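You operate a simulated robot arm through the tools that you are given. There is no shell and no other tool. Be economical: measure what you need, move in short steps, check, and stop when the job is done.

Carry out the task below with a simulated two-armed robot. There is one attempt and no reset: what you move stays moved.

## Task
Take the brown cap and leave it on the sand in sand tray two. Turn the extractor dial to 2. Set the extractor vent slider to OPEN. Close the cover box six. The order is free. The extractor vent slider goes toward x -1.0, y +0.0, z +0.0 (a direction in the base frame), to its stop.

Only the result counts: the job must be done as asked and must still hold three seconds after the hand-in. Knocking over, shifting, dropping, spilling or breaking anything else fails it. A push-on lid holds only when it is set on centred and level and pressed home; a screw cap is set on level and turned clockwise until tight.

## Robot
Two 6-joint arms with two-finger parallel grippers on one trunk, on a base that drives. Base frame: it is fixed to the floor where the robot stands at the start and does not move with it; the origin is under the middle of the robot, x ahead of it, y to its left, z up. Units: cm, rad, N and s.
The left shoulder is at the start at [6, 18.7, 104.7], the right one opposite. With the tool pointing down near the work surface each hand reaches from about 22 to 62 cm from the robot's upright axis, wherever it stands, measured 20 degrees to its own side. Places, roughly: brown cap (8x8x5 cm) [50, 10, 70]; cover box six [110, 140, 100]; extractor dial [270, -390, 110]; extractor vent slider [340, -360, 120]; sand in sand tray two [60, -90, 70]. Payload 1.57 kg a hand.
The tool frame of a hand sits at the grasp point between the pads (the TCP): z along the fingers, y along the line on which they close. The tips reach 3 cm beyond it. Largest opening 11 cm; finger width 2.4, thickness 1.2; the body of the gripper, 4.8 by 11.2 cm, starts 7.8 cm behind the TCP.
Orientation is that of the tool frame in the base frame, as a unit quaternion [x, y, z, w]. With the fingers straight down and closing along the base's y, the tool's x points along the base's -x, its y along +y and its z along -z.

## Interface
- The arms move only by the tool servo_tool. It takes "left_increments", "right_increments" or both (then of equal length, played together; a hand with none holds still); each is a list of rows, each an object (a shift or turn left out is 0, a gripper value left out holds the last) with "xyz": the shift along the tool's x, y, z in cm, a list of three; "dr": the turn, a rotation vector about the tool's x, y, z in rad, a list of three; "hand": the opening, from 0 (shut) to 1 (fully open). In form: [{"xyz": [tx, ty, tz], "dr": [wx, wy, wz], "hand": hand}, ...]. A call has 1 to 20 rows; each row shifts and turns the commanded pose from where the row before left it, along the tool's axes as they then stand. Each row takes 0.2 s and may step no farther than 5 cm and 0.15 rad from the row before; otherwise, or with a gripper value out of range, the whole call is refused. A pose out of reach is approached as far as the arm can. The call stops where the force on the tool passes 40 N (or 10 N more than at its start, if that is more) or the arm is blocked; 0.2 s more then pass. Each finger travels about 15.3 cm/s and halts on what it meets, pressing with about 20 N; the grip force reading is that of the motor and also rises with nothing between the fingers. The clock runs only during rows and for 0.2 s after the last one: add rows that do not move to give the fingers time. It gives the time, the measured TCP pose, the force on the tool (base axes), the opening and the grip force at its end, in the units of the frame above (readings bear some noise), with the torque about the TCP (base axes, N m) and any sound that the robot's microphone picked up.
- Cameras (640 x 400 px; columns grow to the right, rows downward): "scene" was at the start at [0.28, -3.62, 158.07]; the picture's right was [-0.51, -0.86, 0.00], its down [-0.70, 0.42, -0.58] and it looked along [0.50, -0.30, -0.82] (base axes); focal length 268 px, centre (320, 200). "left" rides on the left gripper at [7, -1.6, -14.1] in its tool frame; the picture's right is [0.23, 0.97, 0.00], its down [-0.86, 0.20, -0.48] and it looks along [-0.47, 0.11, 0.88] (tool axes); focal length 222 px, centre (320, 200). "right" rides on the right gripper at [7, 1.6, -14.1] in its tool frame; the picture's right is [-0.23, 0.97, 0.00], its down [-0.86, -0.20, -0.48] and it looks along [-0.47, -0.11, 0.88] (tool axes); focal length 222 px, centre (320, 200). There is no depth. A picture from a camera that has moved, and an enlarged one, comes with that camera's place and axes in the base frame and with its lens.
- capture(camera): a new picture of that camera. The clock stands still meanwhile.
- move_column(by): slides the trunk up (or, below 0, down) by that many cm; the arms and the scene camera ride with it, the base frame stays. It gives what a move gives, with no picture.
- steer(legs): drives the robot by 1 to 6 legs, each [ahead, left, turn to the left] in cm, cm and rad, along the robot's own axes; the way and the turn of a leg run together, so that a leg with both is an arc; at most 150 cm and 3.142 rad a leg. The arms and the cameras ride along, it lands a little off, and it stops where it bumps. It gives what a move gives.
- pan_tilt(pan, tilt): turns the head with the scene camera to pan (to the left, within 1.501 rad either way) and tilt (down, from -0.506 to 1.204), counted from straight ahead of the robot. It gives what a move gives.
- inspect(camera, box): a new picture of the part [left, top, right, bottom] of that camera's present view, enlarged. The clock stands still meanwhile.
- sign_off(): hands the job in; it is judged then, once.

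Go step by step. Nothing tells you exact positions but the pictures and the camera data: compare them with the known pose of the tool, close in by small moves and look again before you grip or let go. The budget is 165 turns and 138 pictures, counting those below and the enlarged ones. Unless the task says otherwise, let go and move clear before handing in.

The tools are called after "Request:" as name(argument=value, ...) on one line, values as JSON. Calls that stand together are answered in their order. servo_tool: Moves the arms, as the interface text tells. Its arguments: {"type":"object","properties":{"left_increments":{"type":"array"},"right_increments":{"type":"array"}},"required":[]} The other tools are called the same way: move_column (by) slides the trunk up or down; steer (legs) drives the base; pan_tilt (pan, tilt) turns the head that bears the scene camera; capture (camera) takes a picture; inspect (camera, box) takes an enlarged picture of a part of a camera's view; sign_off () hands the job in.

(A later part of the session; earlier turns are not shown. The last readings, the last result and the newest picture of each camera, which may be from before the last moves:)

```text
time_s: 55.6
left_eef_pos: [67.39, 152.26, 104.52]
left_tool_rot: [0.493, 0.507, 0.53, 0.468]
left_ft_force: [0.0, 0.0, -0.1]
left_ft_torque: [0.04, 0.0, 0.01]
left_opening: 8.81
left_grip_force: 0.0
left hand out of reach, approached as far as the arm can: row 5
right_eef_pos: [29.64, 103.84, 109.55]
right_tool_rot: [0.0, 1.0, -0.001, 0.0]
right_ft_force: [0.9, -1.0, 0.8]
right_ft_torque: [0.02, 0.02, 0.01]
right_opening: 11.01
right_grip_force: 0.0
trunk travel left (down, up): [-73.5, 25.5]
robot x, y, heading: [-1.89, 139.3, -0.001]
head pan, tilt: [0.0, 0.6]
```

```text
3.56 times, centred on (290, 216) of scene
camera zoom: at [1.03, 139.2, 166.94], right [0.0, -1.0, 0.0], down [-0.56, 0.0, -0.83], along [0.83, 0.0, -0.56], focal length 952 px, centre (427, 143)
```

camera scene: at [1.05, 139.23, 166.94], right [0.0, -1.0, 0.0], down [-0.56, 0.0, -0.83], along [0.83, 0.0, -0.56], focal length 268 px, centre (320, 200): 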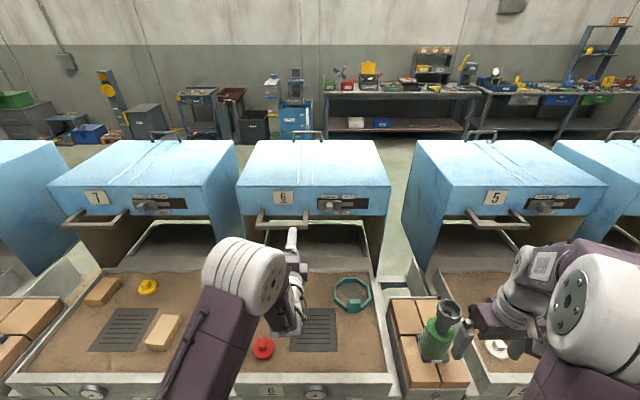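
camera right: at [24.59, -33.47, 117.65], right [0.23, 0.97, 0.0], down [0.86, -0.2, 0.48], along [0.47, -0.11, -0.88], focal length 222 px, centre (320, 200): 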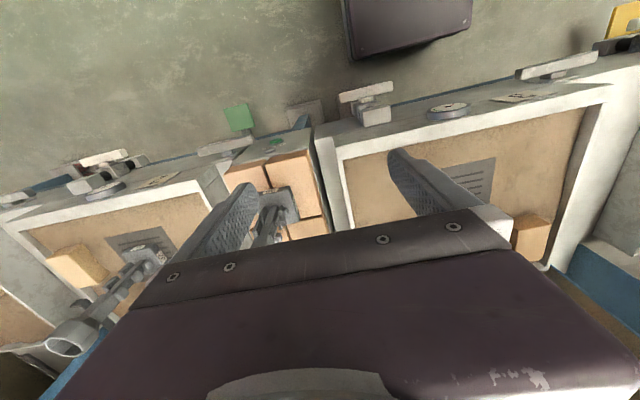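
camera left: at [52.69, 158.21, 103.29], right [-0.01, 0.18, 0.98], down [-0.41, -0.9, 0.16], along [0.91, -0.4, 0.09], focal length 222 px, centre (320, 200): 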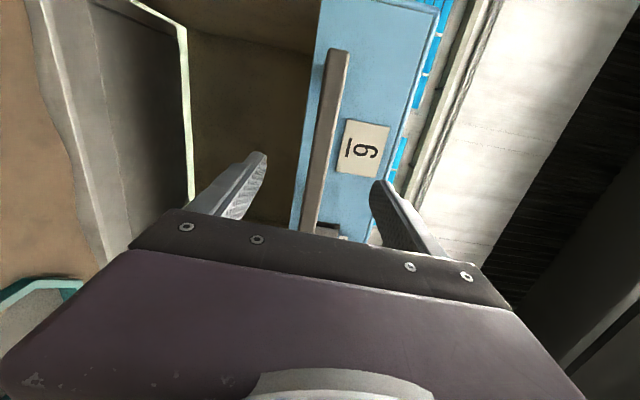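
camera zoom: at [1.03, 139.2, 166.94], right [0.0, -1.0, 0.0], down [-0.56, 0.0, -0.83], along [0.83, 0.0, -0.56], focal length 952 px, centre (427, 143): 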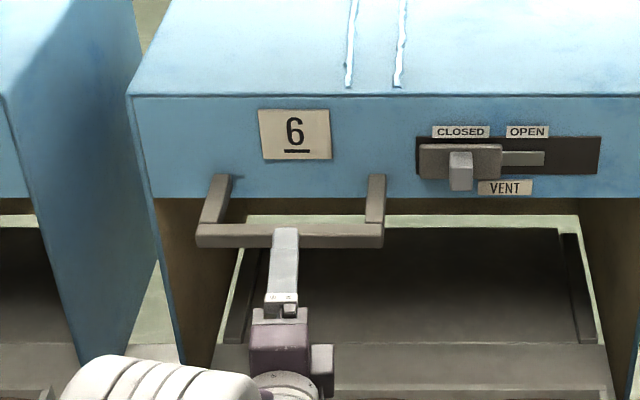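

The bar lies between the fingers at z≈104.9. I'll advance onto it.

Request:
servo_tool(left_increments=[{"xyz": [0, 0.3, 3]}, {"xyz": [0, 0, 3]}, {"xyz": [0, 0, 3]}, {}])

Request:
capture(camera="left")

Request:
inspect(camera="scene", box=[200, 160, 380, 272])

```text
time_s: 56.6
left_eef_pos: [76.26, 152.77, 104.94]
left_tool_rot: [0.495, 0.505, 0.528, 0.47]
left_ft_force: [0.3, -0.3, 0.5]
left_ft_torque: [0.02, 0.01, -0.03]
left_opening: 8.8
left_grip_force: 0.0
left hand out of reach, approached as far as the arm can: row 1
right_eef_pos: [29.68, 103.83, 109.44]
right_tool_rot: [0.001, 1.0, 0.0, 0.0]
right_ft_force: [-0.4, -0.1, 0.0]
right_ft_torque: [-0.02, -0.04, -0.01]
right_opening: 10.99
right_grip_force: 0.1
trunk travel left (down, up): [-73.5, 25.5]
robot x, y, heading: [-1.9, 139.43, -0.0]
head pan, tilt: [0.0, 0.6]
```

```text
100 pictures are left
camera left: at [61.67, 158.77, 103.63], right [-0.01, 0.18, 0.98], down [-0.42, -0.89, 0.16], along [0.91, -0.41, 0.09], focal length 222 px, centre (320, 200)
```

left: 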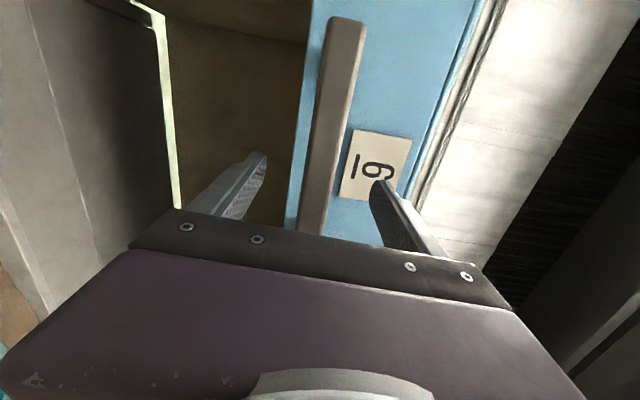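

```text
3.56 times, centred on (290, 216) of scene
camera zoom: at [1.02, 139.21, 166.94], right [0.0, -1.0, 0.0], down [-0.56, 0.0, -0.83], along [0.83, 0.0, -0.56], focal length 952 px, centre (427, 143)
```

zoom: 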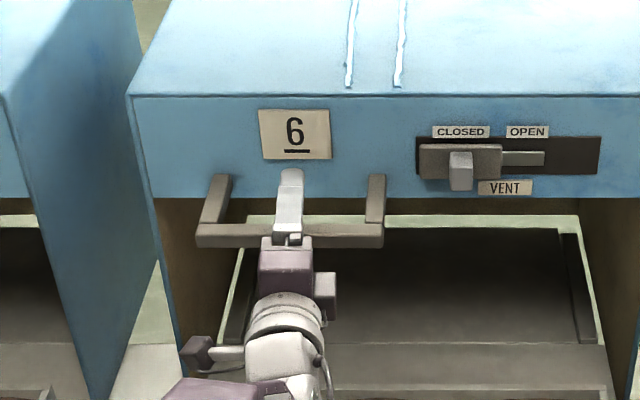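

The upper finger is over the bar. Closing the gripper now.

Request:
servo_tool(left_increments=[{"hand": 0}, {}, {}, {}])

Request:
capture(camera="left")

```text
time_s: 57.6
left_eef_pos: [76.26, 152.7, 104.46]
left_tool_rot: [0.497, 0.506, 0.527, 0.469]
left_ft_force: [-10.7, -1.2, -19.9]
left_ft_torque: [-1.01, -0.47, 0.28]
left_opening: 2.1
left_grip_force: 34.3
right_eef_pos: [29.88, 103.95, 109.43]
right_tool_rot: [0.0, 1.0, 0.0, -0.001]
right_ft_force: [-0.3, 0.0, -0.2]
right_ft_torque: [0.03, -0.01, 0.02]
right_opening: 10.99
right_grip_force: 0.0
trunk travel left (down, up): [-73.5, 25.5]
robot x, y, heading: [-1.65, 139.13, 0.0]
head pan, tilt: [0.0, 0.6]
```

```text
98 pictures are left
camera left: at [61.69, 158.8, 103.33], right [-0.01, 0.18, 0.98], down [-0.42, -0.89, 0.16], along [0.91, -0.41, 0.08], focal length 222 px, centre (320, 200)
```

left: 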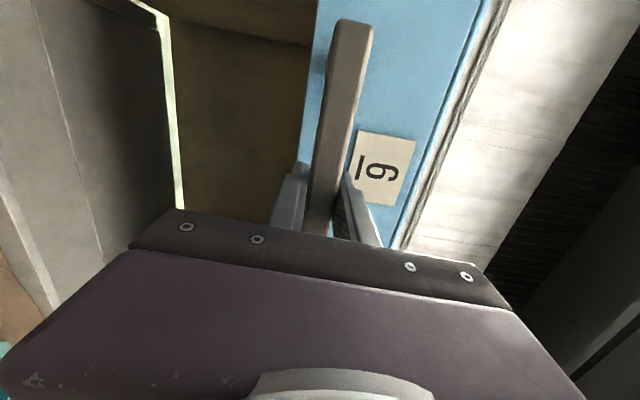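

Gripped on the bar (2.1 cm). I'll relieve the vertical offset and test by pulling straight back a little.

Request:
servo_tool(left_increments=[{"xyz": [0, -0.4, -0.3]}, {"xyz": [0, 0, -1]}, {"xyz": [0, 0, -1]}, {"xyz": [0, 0, -1]}, {}])

```text
time_s: 58.8
left_eef_pos: [73.15, 152.66, 104.47]
left_tool_rot: [0.492, 0.507, 0.529, 0.469]
left_ft_force: [3.9, 10.9, -4.1]
left_ft_torque: [-0.76, -0.05, -0.08]
left_opening: 2.09
left_grip_force: 34.2
right_eef_pos: [29.88, 104.11, 109.59]
right_tool_rot: [0.0, 1.0, -0.001, 0.0]
right_ft_force: [-0.7, 0.6, 0.5]
right_ft_torque: [0.01, 0.0, -0.01]
right_opening: 11.02
right_grip_force: 0.0
trunk travel left (down, up): [-73.5, 25.5]
robot x, y, heading: [-1.79, 139.17, -0.001]
head pan, tilt: [0.0, 0.6]
```

Request:
inspect(camera="scene", box=[200, 130, 400, 290])

```text
2.50 times, centred on (300, 210) of scene
camera zoom: at [1.28, 139.62, 166.94], right [0.0, -1.0, 0.0], down [-0.57, 0.0, -0.82], along [0.82, 0.0, -0.57], focal length 669 px, centre (370, 175)
```

zoom: 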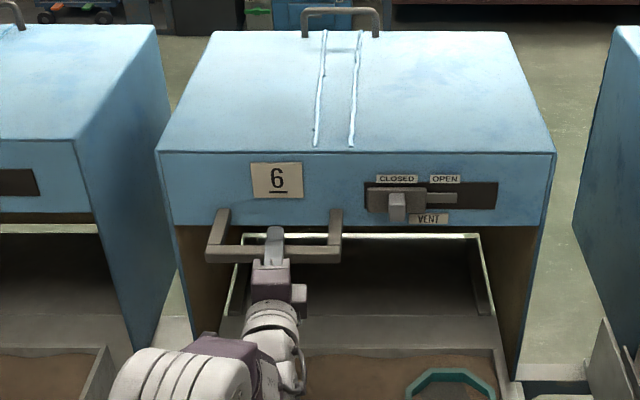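

The box slides toward the robot smoothly. I'll continue by driving back.

Request:
steer(legs=[[-15, 0, 0]])

Request:
capture(camera="scene")

```text
time_s: 60.2
left_eef_pos: [58.14, 152.36, 104.48]
left_tool_rot: [0.493, 0.507, 0.529, 0.469]
left_ft_force: [6.0, 5.2, -6.3]
left_ft_torque: [-0.81, -0.21, -0.32]
left_opening: 2.09
left_grip_force: 34.3
right_eef_pos: [14.68, 103.97, 109.42]
right_tool_rot: [0.001, 1.0, -0.002, 0.0]
right_ft_force: [0.7, 0.4, -0.6]
right_ft_torque: [-0.01, -0.03, -0.01]
right_opening: 10.98
right_grip_force: 0.0
trunk travel left (down, up): [-73.5, 25.5]
robot x, y, heading: [-16.9, 139.25, 0.002]
head pan, tilt: [0.0, 0.6]
```

```text
96 pictures are left
camera scene: at [-13.75, 139.45, 166.94], right [0.0, -1.0, 0.0], down [-0.57, 0.0, -0.82], along [0.82, 0.0, -0.57], focal length 268 px, centre (320, 200)
```

scene: 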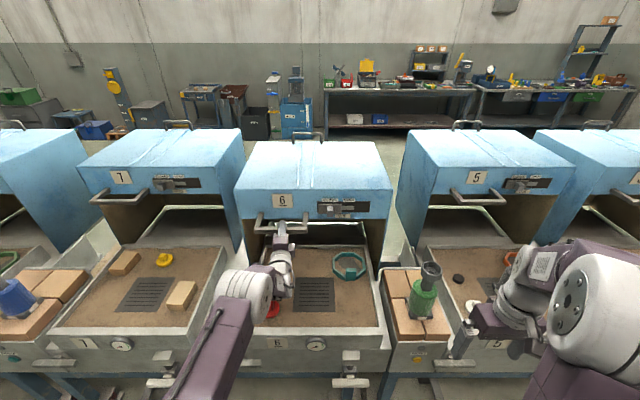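

Request:
steer(legs=[[-15, 0, 0]])

Request:
capture(camera="scene")

```text
time_s: 61.6
left_eef_pos: [43.12, 152.45, 104.51]
left_tool_rot: [0.493, 0.506, 0.529, 0.47]
left_ft_force: [6.1, 8.5, -8.3]
left_ft_torque: [-0.81, 0.01, 0.82]
left_opening: 2.11
left_grip_force: 34.2
right_eef_pos: [-0.61, 104.03, 109.4]
right_tool_rot: [0.003, 1.0, -0.001, -0.001]
right_ft_force: [-0.3, -0.4, 0.0]
right_ft_torque: [-0.01, -0.02, -0.04]
right_opening: 11.0
right_grip_force: 0.0
trunk travel left (down, up): [-73.5, 25.5]
robot x, y, heading: [-32.39, 139.27, -0.006]
head pan, tilt: [0.0, 0.6]
```

```text
95 pictures are left
camera scene: at [-28.93, 139.66, 166.93], right [-0.01, -1.0, 0.0], down [-0.57, 0.0, -0.82], along [0.82, -0.01, -0.57], focal length 268 px, centre (320, 200)
```

scene: 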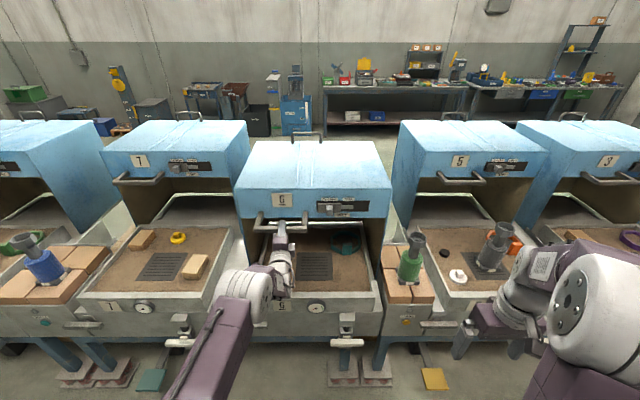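

Request:
steer(legs=[[-7, 0, 0]])

Request:
capture(camera="scene")

```text
time_s: 62.6
left_eef_pos: [36.77, 152.16, 104.49]
left_tool_rot: [0.493, 0.506, 0.529, 0.47]
left_ft_force: [17.1, 2.3, -4.3]
left_ft_torque: [-0.93, 0.34, -0.28]
left_opening: 2.09
left_grip_force: 34.4
right_eef_pos: [-7.01, 103.94, 109.23]
right_tool_rot: [0.002, 1.0, 0.0, -0.002]
right_ft_force: [0.0, -0.2, 0.4]
right_ft_torque: [-0.03, 0.07, 0.03]
right_opening: 10.99
right_grip_force: 0.0
trunk travel left (down, up): [-73.5, 25.5]
robot x, y, heading: [-39.04, 139.37, -0.003]
head pan, tilt: [0.0, 0.6]
```

```text
94 pictures are left
camera scene: at [-34.96, 139.44, 166.94], right [-0.01, -1.0, 0.0], down [-0.57, 0.0, -0.82], along [0.82, 0.0, -0.57], focal length 268 px, centre (320, 200)
```

scene: 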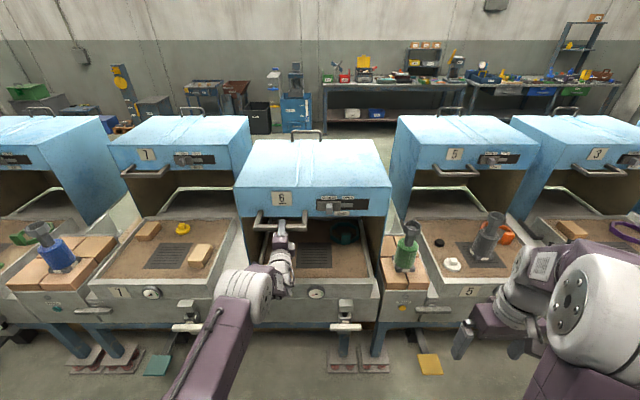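

The pull force rose to 17 N, so the stop may be near. I'll pull further with the arm in small steps.

Request:
servo_tool(left_increments=[{"xyz": [0, 0, -0.8]}, {"xyz": [0, 0, -0.8]}, {"xyz": [0, 0, -0.8]}, {"xyz": [0, 0, -0.8]}, {"xyz": [0, 0, -0.8]}, {}])

```text
time_s: 64.0
left_eef_pos: [32.75, 152.35, 104.48]
left_tool_rot: [0.491, 0.507, 0.529, 0.471]
left_ft_force: [20.2, 9.1, -17.8]
left_ft_torque: [-0.83, 0.55, 0.22]
left_opening: 2.06
left_grip_force: 34.4
right_eef_pos: [-7.04, 104.05, 109.52]
right_tool_rot: [0.003, 1.0, -0.001, -0.004]
right_ft_force: [-0.8, -0.5, -0.2]
right_ft_torque: [-0.01, -0.01, 0.01]
right_opening: 11.0
right_grip_force: 0.1
trunk travel left (down, up): [-73.5, 25.5]
robot x, y, heading: [-38.95, 139.69, -0.006]
head pan, tilt: [0.0, 0.6]
```

Request:
servo_tool(left_increments=[{"xyz": [0, 0, -0.8]}, {"xyz": [0, 0, -0.8]}, {"xyz": [0, 0, -0.8]}, {"xyz": [0, 0, -0.8]}, {"xyz": [0, 0, -0.8]}, {"xyz": [0, 0, -0.8]}, {}])

Request:
capture(camera="scene")

```text
time_s: 65.6
left_eef_pos: [27.23, 151.67, 105.19]
left_tool_rot: [0.491, 0.504, 0.531, 0.473]
left_ft_force: [0.1, 0.7, 0.1]
left_ft_torque: [0.04, 0.0, 0.01]
left_opening: 0.01
left_grip_force: 21.9
right_eef_pos: [-7.82, 103.87, 109.47]
right_tool_rot: [0.003, 1.0, 0.0, 0.001]
right_ft_force: [-0.2, 0.2, 0.1]
right_ft_torque: [0.0, -0.06, 0.0]
right_opening: 11.0
right_grip_force: 0.1
trunk travel left (down, up): [-73.5, 25.5]
robot x, y, heading: [-39.16, 139.19, -0.009]
head pan, tilt: [0.0, 0.6]
```

```text
93 pictures are left
camera scene: at [-36.3, 139.32, 166.95], right [-0.01, -1.0, 0.0], down [-0.56, 0.0, -0.83], along [0.83, 0.0, -0.56], focal length 268 px, centre (320, 200)
```

scene: 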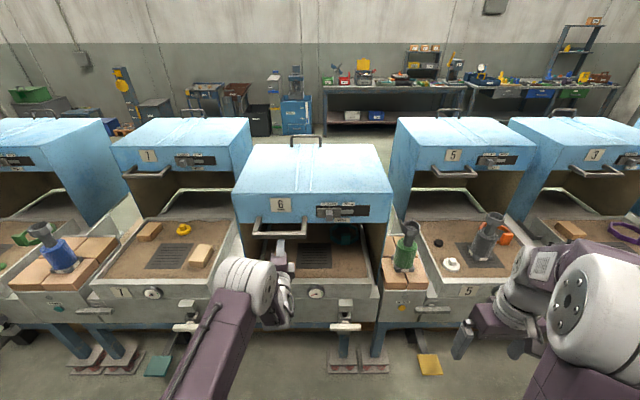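

The gripper slipped off the bar, probably against a stop. I'll inspect how the box now sits.

Request:
inspect(camera="scene", box=[200, 120, 430, 350])

Request:
capture(camera="left")

Request:
capture(camera="right")

```text
1.74 times, centred on (315, 235) of scene
camera zoom: at [-36.3, 139.32, 166.95], right [-0.01, -1.0, 0.0], down [-0.56, 0.0, -0.83], along [0.83, 0.0, -0.56], focal length 466 px, centre (329, 139)
```

zoom: 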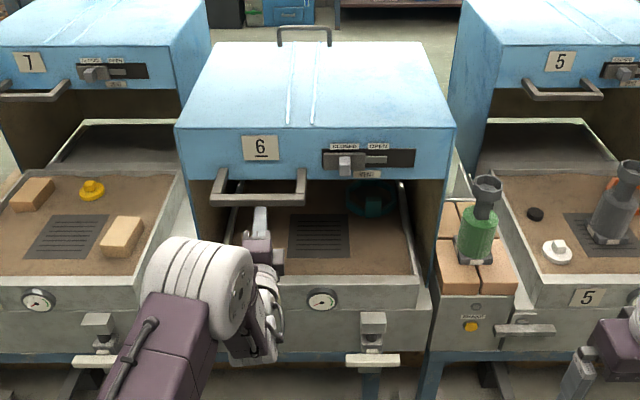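

```text
91 pictures are left
camera left: at [12.54, 157.67, 103.65], right [-0.02, 0.18, 0.98], down [-0.42, -0.9, 0.15], along [0.91, -0.41, 0.1], focal length 222 px, centre (320, 200)
```

left: 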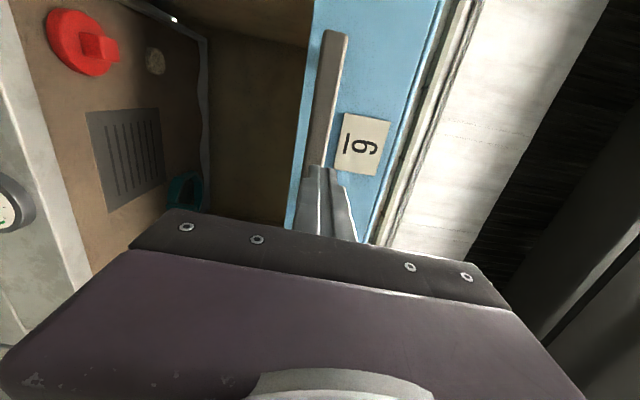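

```text
90 pictures are left
camera right: at [-14.78, 105.59, 123.67], right [0.23, 0.97, 0.0], down [0.85, -0.2, 0.48], along [0.47, -0.11, -0.88], focal length 222 px, centre (320, 200)
```

right: 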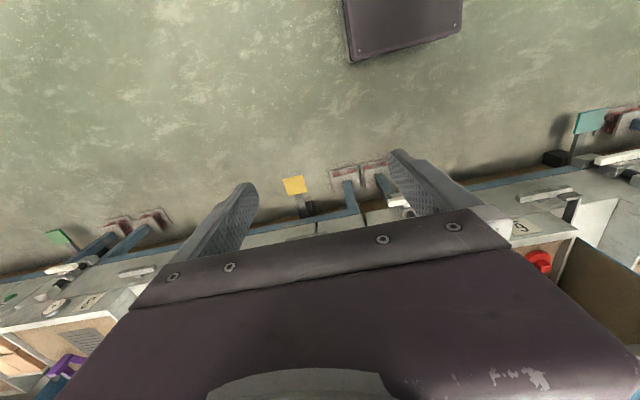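

The box sides look flush with the tray front. To be sure it is on its stop, I'll regrip deeper and pull once more.

Request:
servo_tool(left_increments=[{"hand": 0.6, "xyz": [0, 0, -1]}, {"xyz": [0, -0.7, 0]}, {}, {"xyz": [0, 0, 3]}, {"xyz": [0, 0, 3]}, {"xyz": [0, 0, 3]}, {"xyz": [0, 0, 1]}, {}])

Request:
capture(camera="left")

```text
time_s: 67.4
left_eef_pos: [36.11, 152.24, 104.39]
left_tool_rot: [0.492, 0.504, 0.531, 0.471]
left_ft_force: [0.1, 0.2, -0.2]
left_ft_torque: [0.02, 0.02, -0.02]
left_opening: 6.6
left_grip_force: 0.1
right_eef_pos: [-7.69, 103.84, 109.49]
right_tool_rot: [0.003, 1.0, 0.0, 0.0]
right_ft_force: [0.2, -0.2, 1.2]
right_ft_torque: [0.02, 0.03, -0.02]
right_opening: 10.98
right_grip_force: 0.0
trunk travel left (down, up): [-73.5, 25.5]
robot x, y, heading: [-38.95, 139.23, -0.001]
head pan, tilt: [0.0, 0.6]
```

```text
89 pictures are left
camera left: at [21.51, 158.28, 103.04], right [-0.02, 0.18, 0.98], down [-0.42, -0.9, 0.16], along [0.91, -0.41, 0.1], focal length 222 px, centre (320, 200)
```

left: 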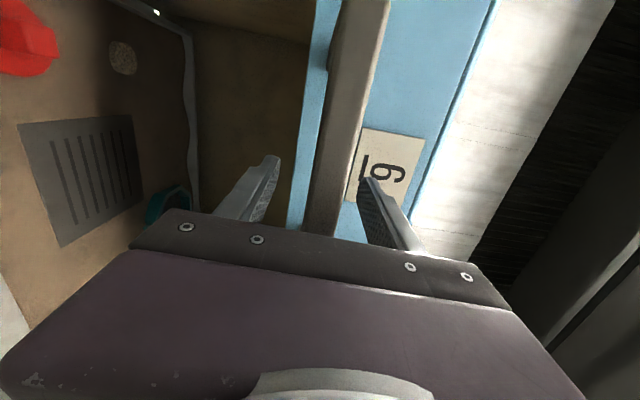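

Request:
servo_tool(left_increments=[{"hand": 0}, {}, {}, {"xyz": [0, 0, -0.5]}, {"xyz": [0, 0, -0.5]}, {"xyz": [0, 0, -0.5]}, {"xyz": [0, 0, -0.5]}, {}])

Request:
capture(camera="left")

```text
time_s: 68.9
left_eef_pos: [34.9, 152.17, 104.5]
left_tool_rot: [0.488, 0.506, 0.531, 0.473]
left_ft_force: [11.4, -0.1, -0.1]
left_ft_torque: [-0.94, 0.65, 0.22]
left_opening: 2.1
left_grip_force: 33.9
right_eef_pos: [-7.31, 103.91, 109.35]
right_tool_rot: [0.003, 1.0, 0.0, -0.001]
right_ft_force: [0.1, 0.3, -0.1]
right_ft_torque: [0.0, 0.0, -0.01]
right_opening: 11.02
right_grip_force: 0.1
trunk travel left (down, up): [-73.5, 25.5]
robot x, y, heading: [-38.76, 139.47, -0.002]
head pan, tilt: [0.0, 0.6]
stopped in row 7 (left hand): the force on the tool passed its limit at 94 N (the readings are from after the stop); the commanded pose is now the measured one
```

```text
88 pictures are left
camera left: at [20.32, 158.17, 103.03], right [-0.03, 0.18, 0.98], down [-0.41, -0.9, 0.16], along [0.91, -0.4, 0.1], focal length 222 px, centre (320, 200)
```

left: 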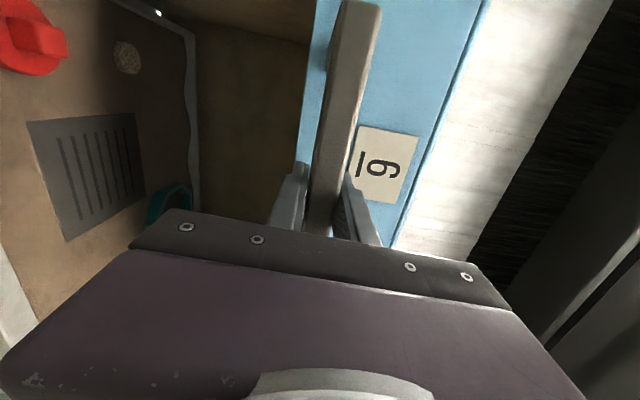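

That was a hard stop (94 N spike), so box six is fully home. I'll release and back off.

Request:
servo_tool(left_increments=[{"hand": 0.6}, {}, {}])

Request:
steer(legs=[[-25, 0, 0]])

Request:
capture(camera="scene")

Request:
pan_tilt(pan=-0.9, tilt=0.25)

Request:
capture(camera="scene")

```text
time_s: 69.7
left_eef_pos: [34.64, 152.2, 104.61]
left_tool_rot: [0.489, 0.503, 0.533, 0.473]
left_ft_force: [0.5, 1.0, 0.1]
left_ft_torque: [-0.01, 0.03, -0.02]
left_opening: 6.61
left_grip_force: 0.0
right_eef_pos: [-7.69, 103.79, 109.45]
right_tool_rot: [0.003, 1.0, 0.0, 0.0]
right_ft_force: [-1.2, 0.4, 0.6]
right_ft_torque: [0.01, -0.04, 0.0]
right_opening: 11.01
right_grip_force: 0.0
trunk travel left (down, up): [-73.5, 25.5]
robot x, y, heading: [-39.16, 139.07, -0.008]
head pan, tilt: [0.0, 0.6]
```

```text
time_s: 71.6
left_eef_pos: [9.76, 152.5, 104.56]
left_tool_rot: [0.489, 0.505, 0.533, 0.471]
left_ft_force: [0.7, 0.4, 0.3]
left_ft_torque: [-0.03, 0.0, -0.01]
left_opening: 6.58
left_grip_force: 0.1
right_eef_pos: [-32.57, 104.03, 109.44]
right_tool_rot: [0.002, 1.0, 0.0, 0.0]
right_ft_force: [0.2, -0.6, -1.0]
right_ft_torque: [0.04, -0.01, 0.01]
right_opening: 11.0
right_grip_force: 0.0
trunk travel left (down, up): [-73.5, 25.5]
robot x, y, heading: [-64.2, 139.39, -0.008]
head pan, tilt: [0.0, 0.6]
```

```text
87 pictures are left
camera scene: at [-61.02, 139.49, 166.94], right [-0.01, -1.0, 0.0], down [-0.57, 0.0, -0.82], along [0.82, 0.0, -0.57], focal length 268 px, centre (320, 200)
```

scene: 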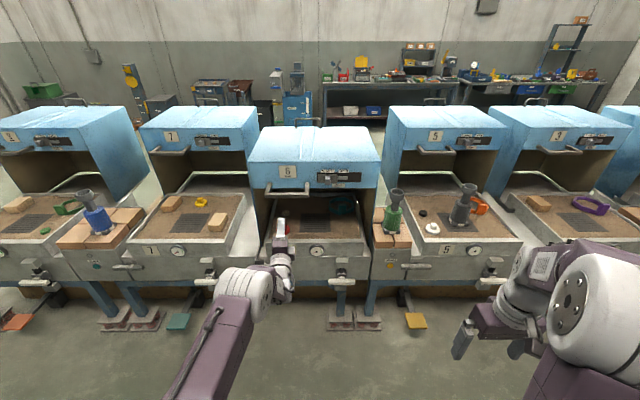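

```text
time_s: 72.8
left_eef_pos: [9.56, 152.35, 104.69]
left_tool_rot: [0.488, 0.504, 0.533, 0.472]
left_ft_force: [0.2, 0.0, 0.5]
left_ft_torque: [0.06, 0.01, 0.01]
left_opening: 6.6
left_grip_force: 0.0
right_eef_pos: [-32.63, 103.97, 109.5]
right_tool_rot: [0.002, 1.0, 0.0, 0.0]
right_ft_force: [1.0, 0.5, 0.1]
right_ft_torque: [0.0, -0.03, -0.02]
right_opening: 10.97
right_grip_force: 0.1
trunk travel left (down, up): [-73.5, 25.5]
robot x, y, heading: [-63.99, 139.67, -0.01]
head pan, tilt: [-0.901, 0.25]
```

```text
86 pictures are left
camera scene: at [-64.23, 132.19, 170.16], right [-0.79, -0.62, 0.0], down [-0.15, 0.19, -0.97], along [0.6, -0.76, -0.25], focal length 268 px, centre (320, 200)
```

scene: 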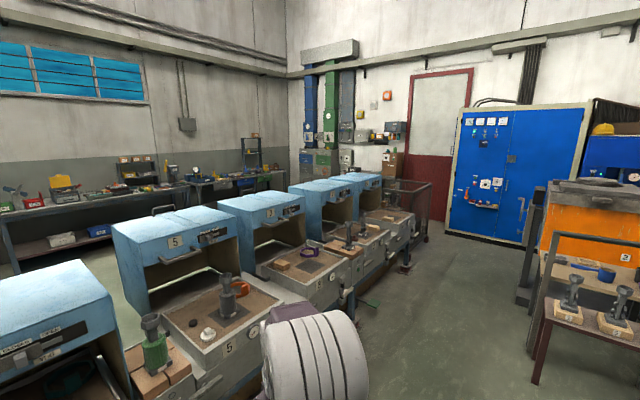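

Box six is closed. The extractor is in the far corner by the coloured ducts. I'll turn right, centre in the aisle and look ahead before driving.

Request:
steer(legs=[[0, 0, -1.562], [0, 40, 0]])

Request:
pan_tilt(pan=0, tilt=0.3)

Request:
capture(camera="scene")

```text
time_s: 79.0
left_eef_pos: [-8.76, 66.95, 104.69]
left_tool_rot: [0.701, 0.02, 0.053, 0.711]
left_ft_force: [0.1, -0.6, 0.4]
left_ft_torque: [0.01, 0.01, -0.01]
left_opening: 6.61
left_grip_force: 0.0
right_eef_pos: [-58.36, 108.0, 109.27]
right_tool_rot: [0.699, 0.715, 0.001, 0.0]
right_ft_force: [-0.7, -0.6, 1.3]
right_ft_torque: [-0.01, -0.01, 0.01]
right_opening: 11.01
right_grip_force: 0.1
trunk travel left (down, up): [-73.5, 25.5]
robot x, y, heading: [-23.94, 140.54, -1.546]
head pan, tilt: [-0.901, 0.25]
```

```text
time_s: 80.2
left_eef_pos: [-8.61, 67.03, 104.71]
left_tool_rot: [0.701, 0.021, 0.052, 0.711]
left_ft_force: [0.2, 0.4, 0.2]
left_ft_torque: [-0.01, 0.01, 0.0]
left_opening: 6.58
left_grip_force: 0.1
right_eef_pos: [-58.36, 107.84, 109.37]
right_tool_rot: [0.699, 0.715, 0.0, 0.0]
right_ft_force: [0.0, -0.2, 0.9]
right_ft_torque: [-0.01, 0.02, 0.01]
right_opening: 10.98
right_grip_force: 0.1
trunk travel left (down, up): [-73.5, 25.5]
robot x, y, heading: [-23.65, 140.27, -1.55]
head pan, tilt: [0.0, 0.3]
```

```text
85 pictures are left
camera scene: at [-23.56, 137.11, 169.69], right [-1.0, -0.02, 0.0], down [-0.01, 0.3, -0.96], along [0.02, -0.95, -0.3], focal length 268 px, centre (320, 200)
```

scene: 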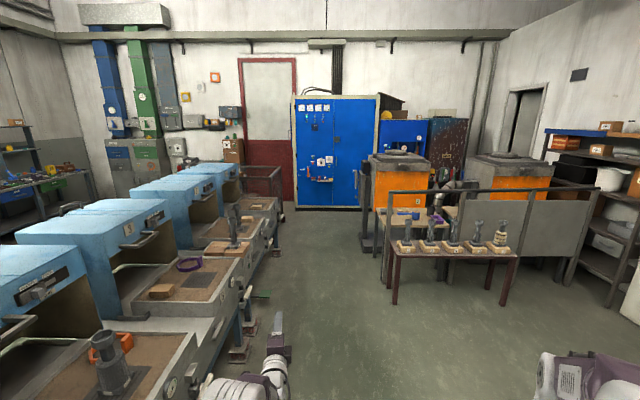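

The aisle is clear, but the outstretched left hand would be in the way at the corner. I'll tuck it, pointing down and close in, before driving.

Request:
servo_tool(left_increments=[{"xyz": [0, 0, -4]}, {"xyz": [0, 0, -4]}, {"dr": [0.15, 0, 0], "xyz": [0, 0, -2]}, {"dr": [0.15, 0, 0]}, {"dr": [0.15, 0, 0]}, {"dr": [0.15, 0, 0]}, {"dr": [0.15, 0, 0]}, {"dr": [0.15, 0, 0]}, {"dr": [0.15, 0, 0]}, {"dr": [0.15, 0, 0]}, {"dr": [0.15, 0, 0]}, {"dr": [0.15, 0, 0]}, {"dr": [0.07, 0, 0]}, {"xyz": [0, -4, 0]}, {"xyz": [0, -4, 0]}, {"xyz": [0, -4, 0]}, {"xyz": [0, -4, 0]}, {}])

Request:
steer(legs=[[150, 0, -0.02], [150, 0, 0]])

Request:
capture(camera="scene")

Request:
pan_tilt(pan=0.9, tilt=0.3)

Request:
capture(camera="scene")

```text
time_s: 84.0
left_eef_pos: [-10.48, 93.03, 101.63]
left_tool_rot: [0.993, 0.059, 0.038, 0.091]
left_ft_force: [-0.9, 0.1, 0.9]
left_ft_torque: [0.03, -0.04, 0.0]
left_opening: 6.62
left_grip_force: 0.1
left hand out of reach, approached as far as the arm can: row 8, 9, 12, 13
right_eef_pos: [-58.17, 107.82, 109.38]
right_tool_rot: [0.699, 0.715, 0.0, 0.0]
right_ft_force: [-1.2, 0.0, -0.5]
right_ft_torque: [0.01, -0.01, 0.0]
right_opening: 10.97
right_grip_force: 0.0
trunk travel left (down, up): [-73.5, 25.5]
robot x, y, heading: [-23.92, 140.13, -1.546]
head pan, tilt: [0.0, 0.3]
```

```text
time_s: 98.6
left_eef_pos: [-2.82, -209.02, 101.73]
left_tool_rot: [0.994, 0.054, 0.038, 0.092]
left_ft_force: [0.1, 0.6, -0.3]
left_ft_torque: [0.0, 0.0, -0.02]
left_opening: 6.57
left_grip_force: 0.1
right_eef_pos: [-50.4, -193.63, 109.42]
right_tool_rot: [0.702, 0.712, 0.0, -0.001]
right_ft_force: [-0.1, 0.1, 0.7]
right_ft_torque: [-0.03, 0.0, 0.0]
right_opening: 11.0
right_grip_force: 0.1
trunk travel left (down, up): [-73.5, 25.5]
robot x, y, heading: [-15.68, -161.66, -1.557]
head pan, tilt: [0.0, 0.3]
```

```text
84 pictures are left
camera scene: at [-15.54, -164.8, 169.69], right [-1.0, -0.01, 0.0], down [0.0, 0.3, -0.96], along [0.01, -0.96, -0.3], focal length 268 px, centre (320, 200)
```

scene: 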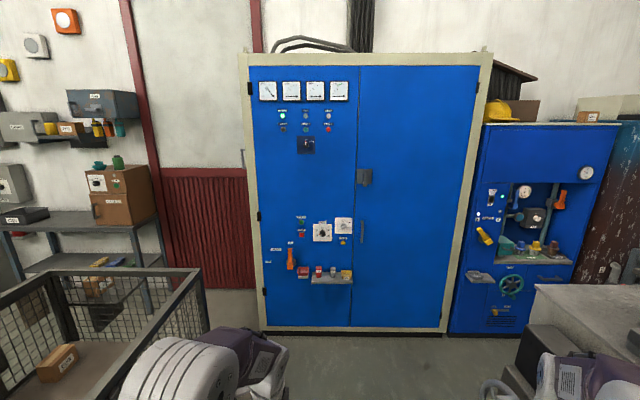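

```text
time_s: 99.8
left_eef_pos: [-3.0, -209.05, 101.73]
left_tool_rot: [0.993, 0.055, 0.038, 0.093]
left_ft_force: [-0.1, 0.2, -0.6]
left_ft_torque: [-0.02, 0.01, -0.01]
left_opening: 6.61
left_grip_force: 0.0
right_eef_pos: [-50.48, -193.67, 109.47]
right_tool_rot: [0.702, 0.712, 0.0, 0.0]
right_ft_force: [0.3, -0.3, -0.2]
right_ft_torque: [0.04, -0.02, 0.02]
right_opening: 11.0
right_grip_force: 0.1
trunk travel left (down, up): [-73.5, 25.5]
robot x, y, heading: [-15.87, -161.49, -1.555]
head pan, tilt: [0.901, 0.3]
```

```text
83 pictures are left
camera scene: at [-8.28, -161.21, 169.69], right [-0.61, -0.79, 0.0], down [-0.23, 0.18, -0.96], along [0.76, -0.58, -0.3], focal length 268 px, centre (320, 200)
```

scene: 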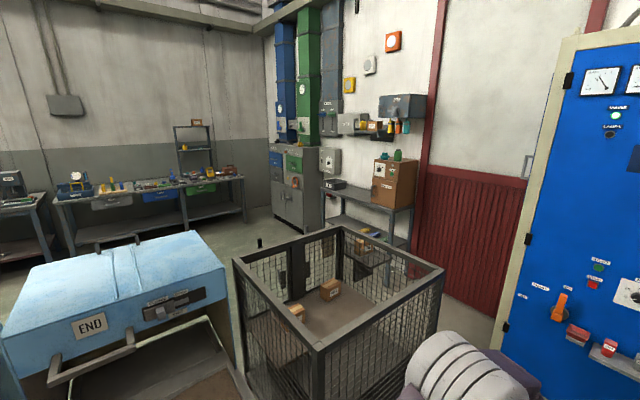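

Request:
inspect(camera="scene", box=[250, 60, 430, 250])

```text
2.11 times, centred on (340, 155) of scene
camera zoom: at [-8.28, -161.21, 169.69], right [-0.61, -0.79, 0.0], down [-0.23, 0.18, -0.96], along [0.76, -0.58, -0.3], focal length 564 px, centre (278, 295)
```

zoom: 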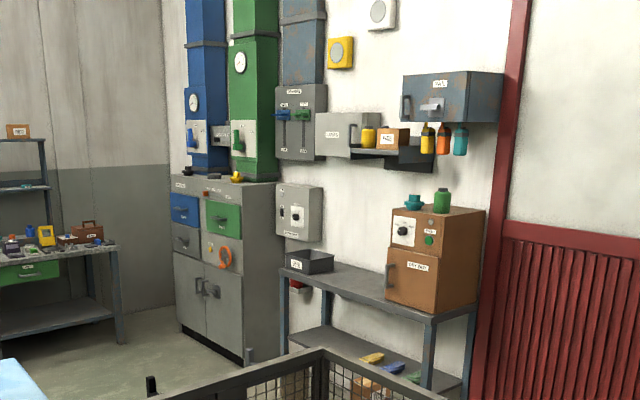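

The extractor dial is on the grey wall box above the bench, and the vent is on the grey cabinet to its left. The wire cage narrows the route, so I'll measure the gaps from above.

Request:
pan_tilt(pan=0.75, tilt=0.75)

Request:
capture(camera="scene")

Request:
pan_tilt(pan=1.3, tilt=0.8)

Request:
capture(camera="scene")

Request:
pan_tilt(pan=-1.2, tilt=1.2)

Request:
capture(camera="scene")

```text
time_s: 100.7
left_eef_pos: [-2.97, -209.05, 101.62]
left_tool_rot: [0.994, 0.055, 0.039, 0.092]
left_ft_force: [0.0, 0.2, 0.7]
left_ft_torque: [0.0, 0.02, -0.02]
left_opening: 6.59
left_grip_force: 0.2
right_eef_pos: [-50.29, -193.77, 109.47]
right_tool_rot: [0.703, 0.711, 0.0, 0.0]
right_ft_force: [0.2, -1.0, 0.0]
right_ft_torque: [-0.03, 0.01, -0.01]
right_opening: 10.99
right_grip_force: 0.1
trunk travel left (down, up): [-73.5, 25.5]
robot x, y, heading: [-15.77, -161.69, -1.554]
head pan, tilt: [0.75, 0.75]
```

```text
81 pictures are left
camera scene: at [-9.93, -161.47, 165.66], right [-0.72, -0.69, 0.0], down [-0.47, 0.49, -0.73], along [0.51, -0.53, -0.68], focal length 268 px, centre (320, 200)
```

scene: 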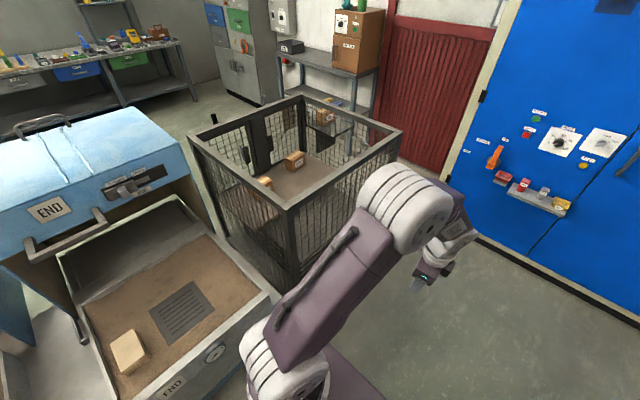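

```text
time_s: 101.7
left_eef_pos: [-2.89, -209.07, 101.6]
left_tool_rot: [0.994, 0.055, 0.039, 0.092]
left_ft_force: [0.5, -0.4, 1.2]
left_ft_torque: [0.01, -0.01, -0.01]
left_opening: 6.59
left_grip_force: 0.1
right_eef_pos: [-50.38, -193.53, 109.38]
right_tool_rot: [0.702, 0.712, 0.0, 0.001]
right_ft_force: [0.2, 0.0, 0.4]
right_ft_torque: [-0.01, 0.01, 0.0]
right_opening: 11.0
right_grip_force: 0.1
trunk travel left (down, up): [-73.5, 25.5]
robot x, y, heading: [-15.81, -161.75, -1.555]
head pan, tilt: [1.3, 0.799]
```

```text
80 pictures are left
camera scene: at [-7.87, -157.56, 165.26], right [-0.26, -0.97, 0.0], down [-0.69, 0.18, -0.7], along [0.67, -0.18, -0.72], focal length 268 px, centre (320, 200)
```

scene: 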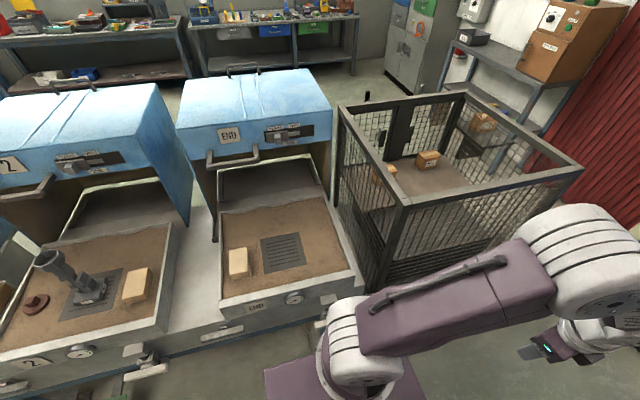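

```text
time_s: 103.9
left_eef_pos: [-2.88, -209.07, 101.66]
left_tool_rot: [0.994, 0.054, 0.037, 0.092]
left_ft_force: [-0.3, 0.3, 0.4]
left_ft_torque: [0.01, -0.01, -0.03]
left_opening: 6.63
left_grip_force: 0.0
right_eef_pos: [-50.4, -193.65, 109.49]
right_tool_rot: [0.702, 0.712, 0.0, 0.0]
right_ft_force: [-0.6, 0.9, 0.2]
right_ft_torque: [0.0, -0.01, 0.03]
right_opening: 11.0
right_grip_force: 0.1
trunk travel left (down, up): [-73.5, 25.5]
robot x, y, heading: [-15.45, -161.59, -1.553]
head pan, tilt: [-1.201, 1.201]
```

```text
79 pictures are left
camera scene: at [-20.85, -157.59, 162.48], right [-0.37, 0.93, 0.0], down [0.86, 0.35, -0.36], along [-0.34, -0.14, -0.93], focal length 268 px, centre (320, 200)
```

scene: 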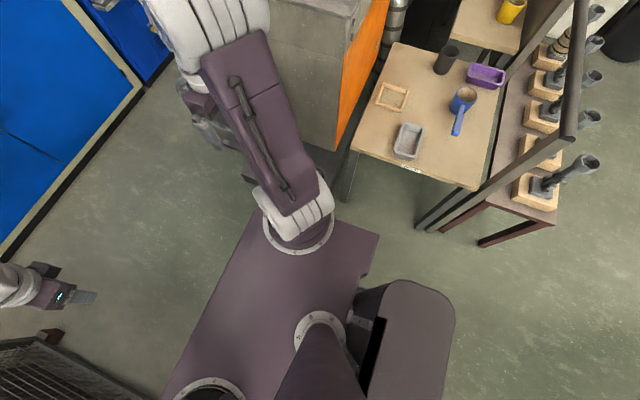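

The cage closes that side: it butts against the END tray and leaves only about 40 cm by the blue cabinet. The back aisle is wide and open at the row's far end, so I'll go around that way, backing up first.

Request:
steer(legs=[[-150, 0, 0], [-150, 0, 0], [-150, 0, 0]])

Request:
pan_tilt(pan=1.45, tilt=0.35)

Request:
capture(camera="scene")

```text
time_s: 125.5
left_eef_pos: [-17.07, 242.71, 101.72]
left_tool_rot: [0.992, 0.083, 0.04, 0.091]
left_ft_force: [-0.6, 0.0, 0.9]
left_ft_torque: [0.03, 0.01, -0.01]
left_opening: 6.59
left_grip_force: 0.1
right_eef_pos: [-65.44, 255.15, 109.43]
right_tool_rot: [0.68, 0.733, -0.001, 0.0]
right_ft_force: [0.0, -0.1, -0.2]
right_ft_torque: [0.0, -0.01, -0.02]
right_opening: 10.98
right_grip_force: 0.1
trunk travel left (down, up): [-73.5, 25.5]
robot x, y, heading: [-32.41, 289.35, -1.5]
head pan, tilt: [-1.201, 1.201]
```

```text
time_s: 127.8
left_eef_pos: [-17.12, 242.61, 101.65]
left_tool_rot: [0.991, 0.084, 0.041, 0.091]
left_ft_force: [0.3, 0.0, -0.1]
left_ft_torque: [0.01, 0.04, 0.01]
left_opening: 6.62
left_grip_force: 0.1
right_eef_pos: [-65.53, 255.06, 109.44]
right_tool_rot: [0.681, 0.732, 0.001, 0.0]
right_ft_force: [-0.1, 0.7, 0.6]
right_ft_torque: [0.0, 0.0, 0.0]
right_opening: 11.01
right_grip_force: 0.2
trunk travel left (down, up): [-73.5, 25.5]
robot x, y, heading: [-32.44, 289.35, -1.503]
head pan, tilt: [1.45, 0.351]
```

```text
78 pictures are left
camera scene: at [-23.68, 294.88, 169.22], right [-0.05, -1.0, 0.0], down [-0.34, 0.02, -0.94], along [0.94, -0.05, -0.34], focal length 268 px, centre (320, 200)
```

scene: 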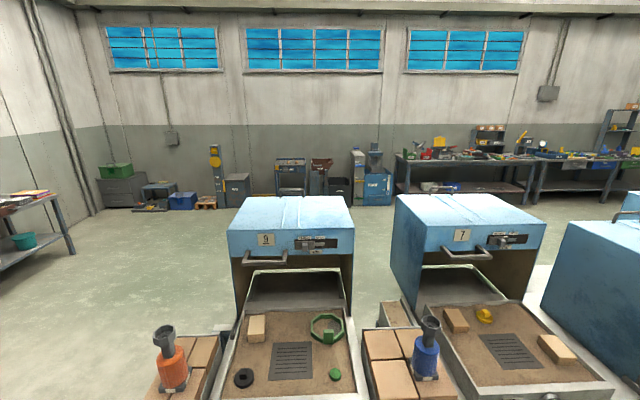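

The row ends just past box 9 and the floor beyond is open. I'll continue round: back, across, then down the back aisle.

Request:
steer(legs=[[-135, 0, -0.06], [0, 130, 0], [0, 125, 0]])

Request:
pan_tilt(pan=0, tilt=0.35)

Request:
capture(camera="scene")

```text
time_s: 146.6
left_eef_pos: [228.16, 372.34, 101.63]
left_tool_rot: [0.994, 0.043, 0.038, 0.093]
left_ft_force: [-0.7, -0.2, 0.1]
left_ft_torque: [0.0, -0.04, 0.0]
left_opening: 6.61
left_grip_force: 0.1
right_eef_pos: [180.9, 388.84, 109.44]
right_tool_rot: [0.71, 0.705, 0.0, 0.001]
right_ft_force: [0.0, -0.1, 0.3]
right_ft_torque: [0.01, -0.01, -0.01]
right_opening: 11.0
right_grip_force: 0.0
trunk travel left (down, up): [-73.5, 25.5]
robot x, y, heading: [216.93, 420.28, -1.581]
head pan, tilt: [1.45, 0.351]
```

```text
time_s: 148.1
left_eef_pos: [228.12, 372.44, 101.61]
left_tool_rot: [0.994, 0.044, 0.037, 0.094]
left_ft_force: [0.0, -0.3, 0.3]
left_ft_torque: [-0.01, -0.02, 0.01]
left_opening: 6.61
left_grip_force: 0.1
right_eef_pos: [180.83, 388.88, 109.47]
right_tool_rot: [0.709, 0.705, 0.001, 0.0]
right_ft_force: [-0.4, -0.6, 0.6]
right_ft_torque: [-0.01, -0.01, 0.02]
right_opening: 11.01
right_grip_force: 0.2
trunk travel left (down, up): [-73.5, 25.5]
robot x, y, heading: [216.51, 420.08, -1.579]
head pan, tilt: [0.0, 0.351]
```

```text
77 pictures are left
camera scene: at [216.38, 416.91, 169.22], right [-1.0, 0.01, 0.0], down [0.0, 0.34, -0.94], along [-0.01, -0.94, -0.34], focal length 268 px, centre (320, 200)
```

scene: 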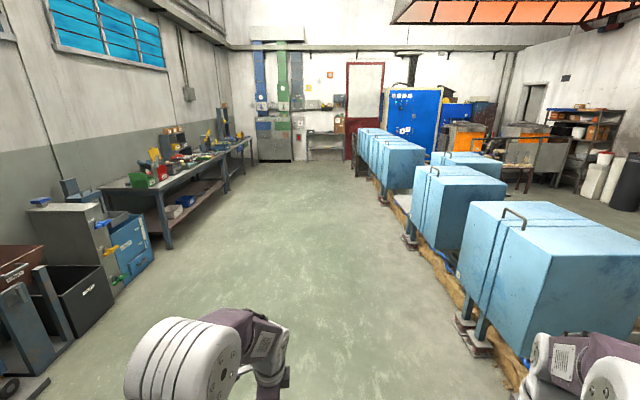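

The aisle is clear straight to the extractor. Driving ahead.

Request:
steer(legs=[[145, 15, 0.008], [145, 10, 0], [145, 10, 0], [145, 10, 0]])

Request:
capture(camera="scene")

```text
time_s: 175.7
left_eef_pos: [297.03, -201.73, 101.7]
left_tool_rot: [0.992, 0.072, 0.04, 0.091]
left_ft_force: [-0.9, -0.1, -0.5]
left_ft_torque: [0.02, -0.04, 0.01]
left_opening: 6.59
left_grip_force: 0.1
right_eef_pos: [248.99, -187.95, 109.43]
right_tool_rot: [0.69, 0.724, 0.0, 0.0]
right_ft_force: [0.4, 0.5, 0.1]
right_ft_torque: [0.0, -0.03, 0.01]
right_opening: 10.97
right_grip_force: 0.1
trunk travel left (down, up): [-73.5, 25.5]
robot x, y, heading: [282.89, -154.69, -1.523]
head pan, tilt: [0.0, 0.351]
```

```text
76 pictures are left
camera scene: at [282.9, -157.88, 169.22], right [-1.0, -0.05, 0.0], down [-0.02, 0.34, -0.94], along [0.04, -0.94, -0.34], focal length 268 px, centre (320, 200)
```

scene: 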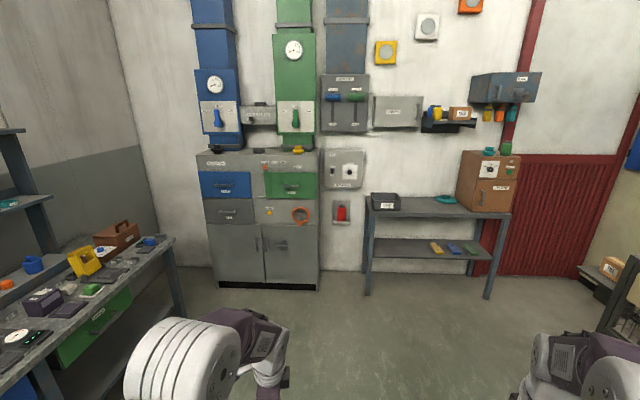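

Request:
inspect(camera="scene", box=[190, 130, 330, 218])

Request:
inspect(camera="scene", box=[310, 60, 450, 240])

Request:
inspect(camera="scene", box=[180, 60, 330, 154])

```text
4.55 times, centred on (260, 174) of scene
camera zoom: at [282.9, -157.88, 169.22], right [-1.0, -0.05, 0.0], down [-0.02, 0.34, -0.94], along [0.04, -0.94, -0.34], focal length 1217 px, centre (593, 318)
```

zoom: 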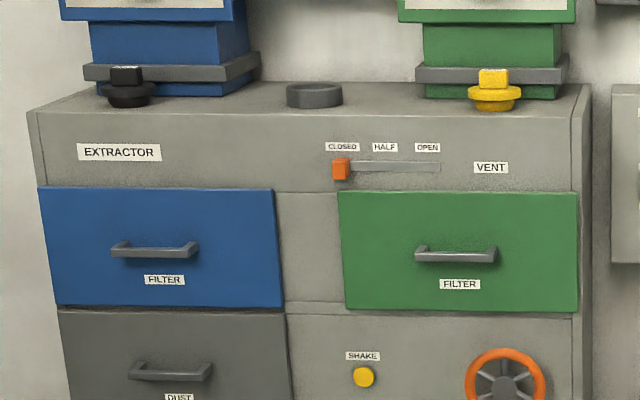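

```text
2.22 times, centred on (380, 150) of scene
camera zoom: at [282.9, -157.88, 169.22], right [-1.0, -0.05, 0.0], down [-0.02, 0.34, -0.94], along [0.04, -0.94, -0.34], focal length 595 px, centre (187, 311)
```

zoom: 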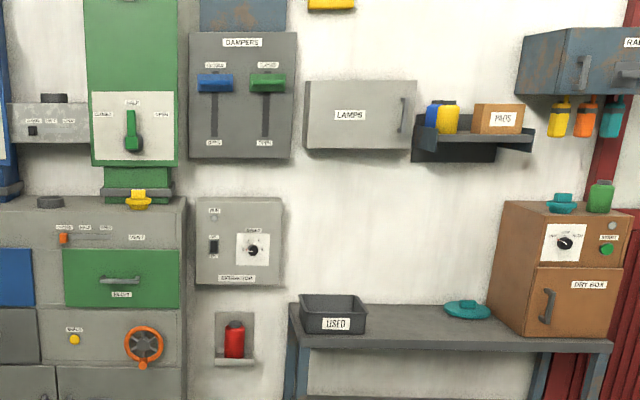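

```text
4.26 times, centred on (255, 107) of scene
camera zoom: at [282.9, -157.88, 169.22], right [-1.0, -0.05, 0.0], down [-0.02, 0.34, -0.94], along [0.04, -0.94, -0.34], focal length 1139 px, centre (597, 596)
```

zoom: 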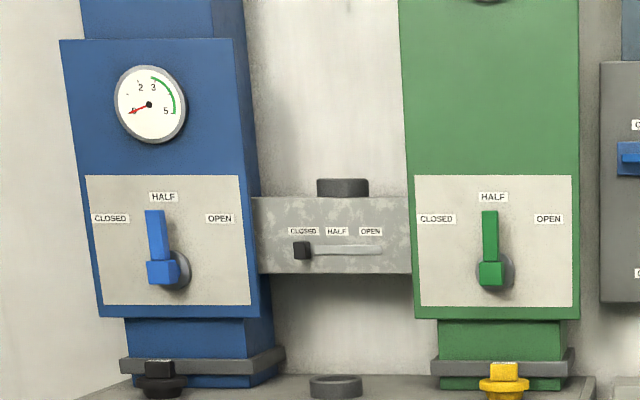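

The extractor vent slider is the orange knob at about [335, -360, 122], with OPEN to its right (−x). The dial is on the grey wall box at about [267, -390, 111]. Driving up in front of the cabinet.

Request:
steer(legs=[[0, 0, -0.048], [112, 33, 0]])

Request:
servo_tool(left_increments=[{"xyz": [0, 4, 0], "hand": 0.3}, {"xyz": [0, 4, 0]}, {"dr": [-0.15, 0, 0]}, {"dr": [-0.15, 0, 0]}, {"dr": [-0.15, 0, 0]}, {"dr": [-0.15, 0, 0]}, {"dr": [-0.15, 0, 0]}, {"dr": [-0.15, 0, 0]}, {"dr": [-0.15, 0, 0]}, {"dr": [-0.15, 0, 0]}, {"dr": [-0.15, 0, 0]}, {"dr": [-0.05, 0, 0]}, {}])

Request:
capture(camera="scene")

Request:
capture(camera="left")

```text
time_s: 182.1
left_eef_pos: [327.31, -315.66, 101.67]
left_tool_rot: [0.994, 0.046, 0.038, 0.092]
left_ft_force: [1.4, -0.1, 0.3]
left_ft_torque: [0.04, -0.04, -0.01]
left_opening: 6.6
left_grip_force: 0.0
right_eef_pos: [280.06, -299.48, 109.43]
right_tool_rot: [0.708, 0.706, 0.0, 0.0]
right_ft_force: [0.5, -0.1, -0.2]
right_ft_torque: [0.03, -0.01, 0.01]
right_opening: 11.02
right_grip_force: 0.1
trunk travel left (down, up): [-73.5, 25.5]
robot x, y, heading: [315.41, -267.58, -1.568]
head pan, tilt: [0.0, 0.351]
```

```text
time_s: 184.9
left_eef_pos: [328.13, -323.45, 103.2]
left_tool_rot: [0.701, 0.011, 0.059, 0.711]
left_ft_force: [0.6, 0.3, 0.3]
left_ft_torque: [-0.01, 0.03, 0.01]
left_opening: 3.28
left_grip_force: 0.1
right_eef_pos: [279.99, -299.49, 109.48]
right_tool_rot: [0.708, 0.706, 0.001, 0.0]
right_ft_force: [-0.3, -0.5, -0.7]
right_ft_torque: [0.0, 0.03, 0.01]
right_opening: 11.02
right_grip_force: 0.0
trunk travel left (down, up): [-73.5, 25.5]
robot x, y, heading: [315.15, -268.01, -1.575]
head pan, tilt: [0.0, 0.351]
```

```text
72 pictures are left
camera scene: at [315.47, -271.18, 169.22], right [-1.0, 0.0, 0.0], down [0.0, 0.34, -0.94], along [0.0, -0.94, -0.34], focal length 268 px, centre (320, 200)
```

scene: 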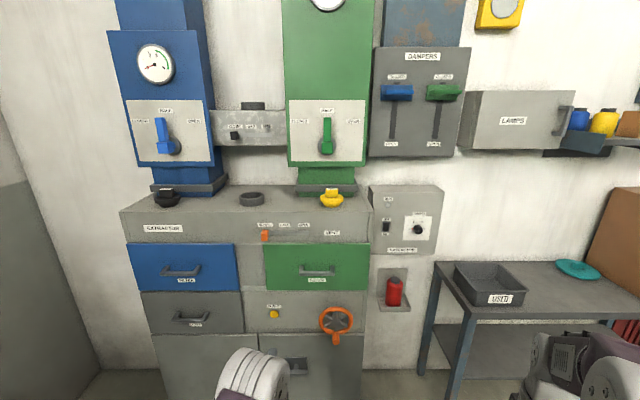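

```text
71 pictures are left
camera left: at [333.77, -308.73, 101.8], right [0.16, 0.03, 0.99], down [-0.91, 0.39, 0.13], along [-0.38, -0.92, 0.09], focal length 222 px, centre (320, 200)
```

left: 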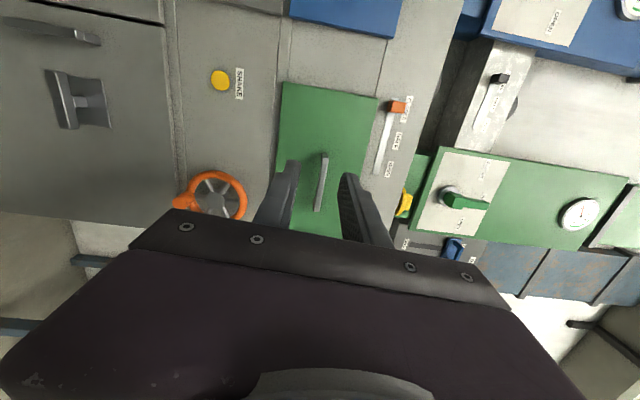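

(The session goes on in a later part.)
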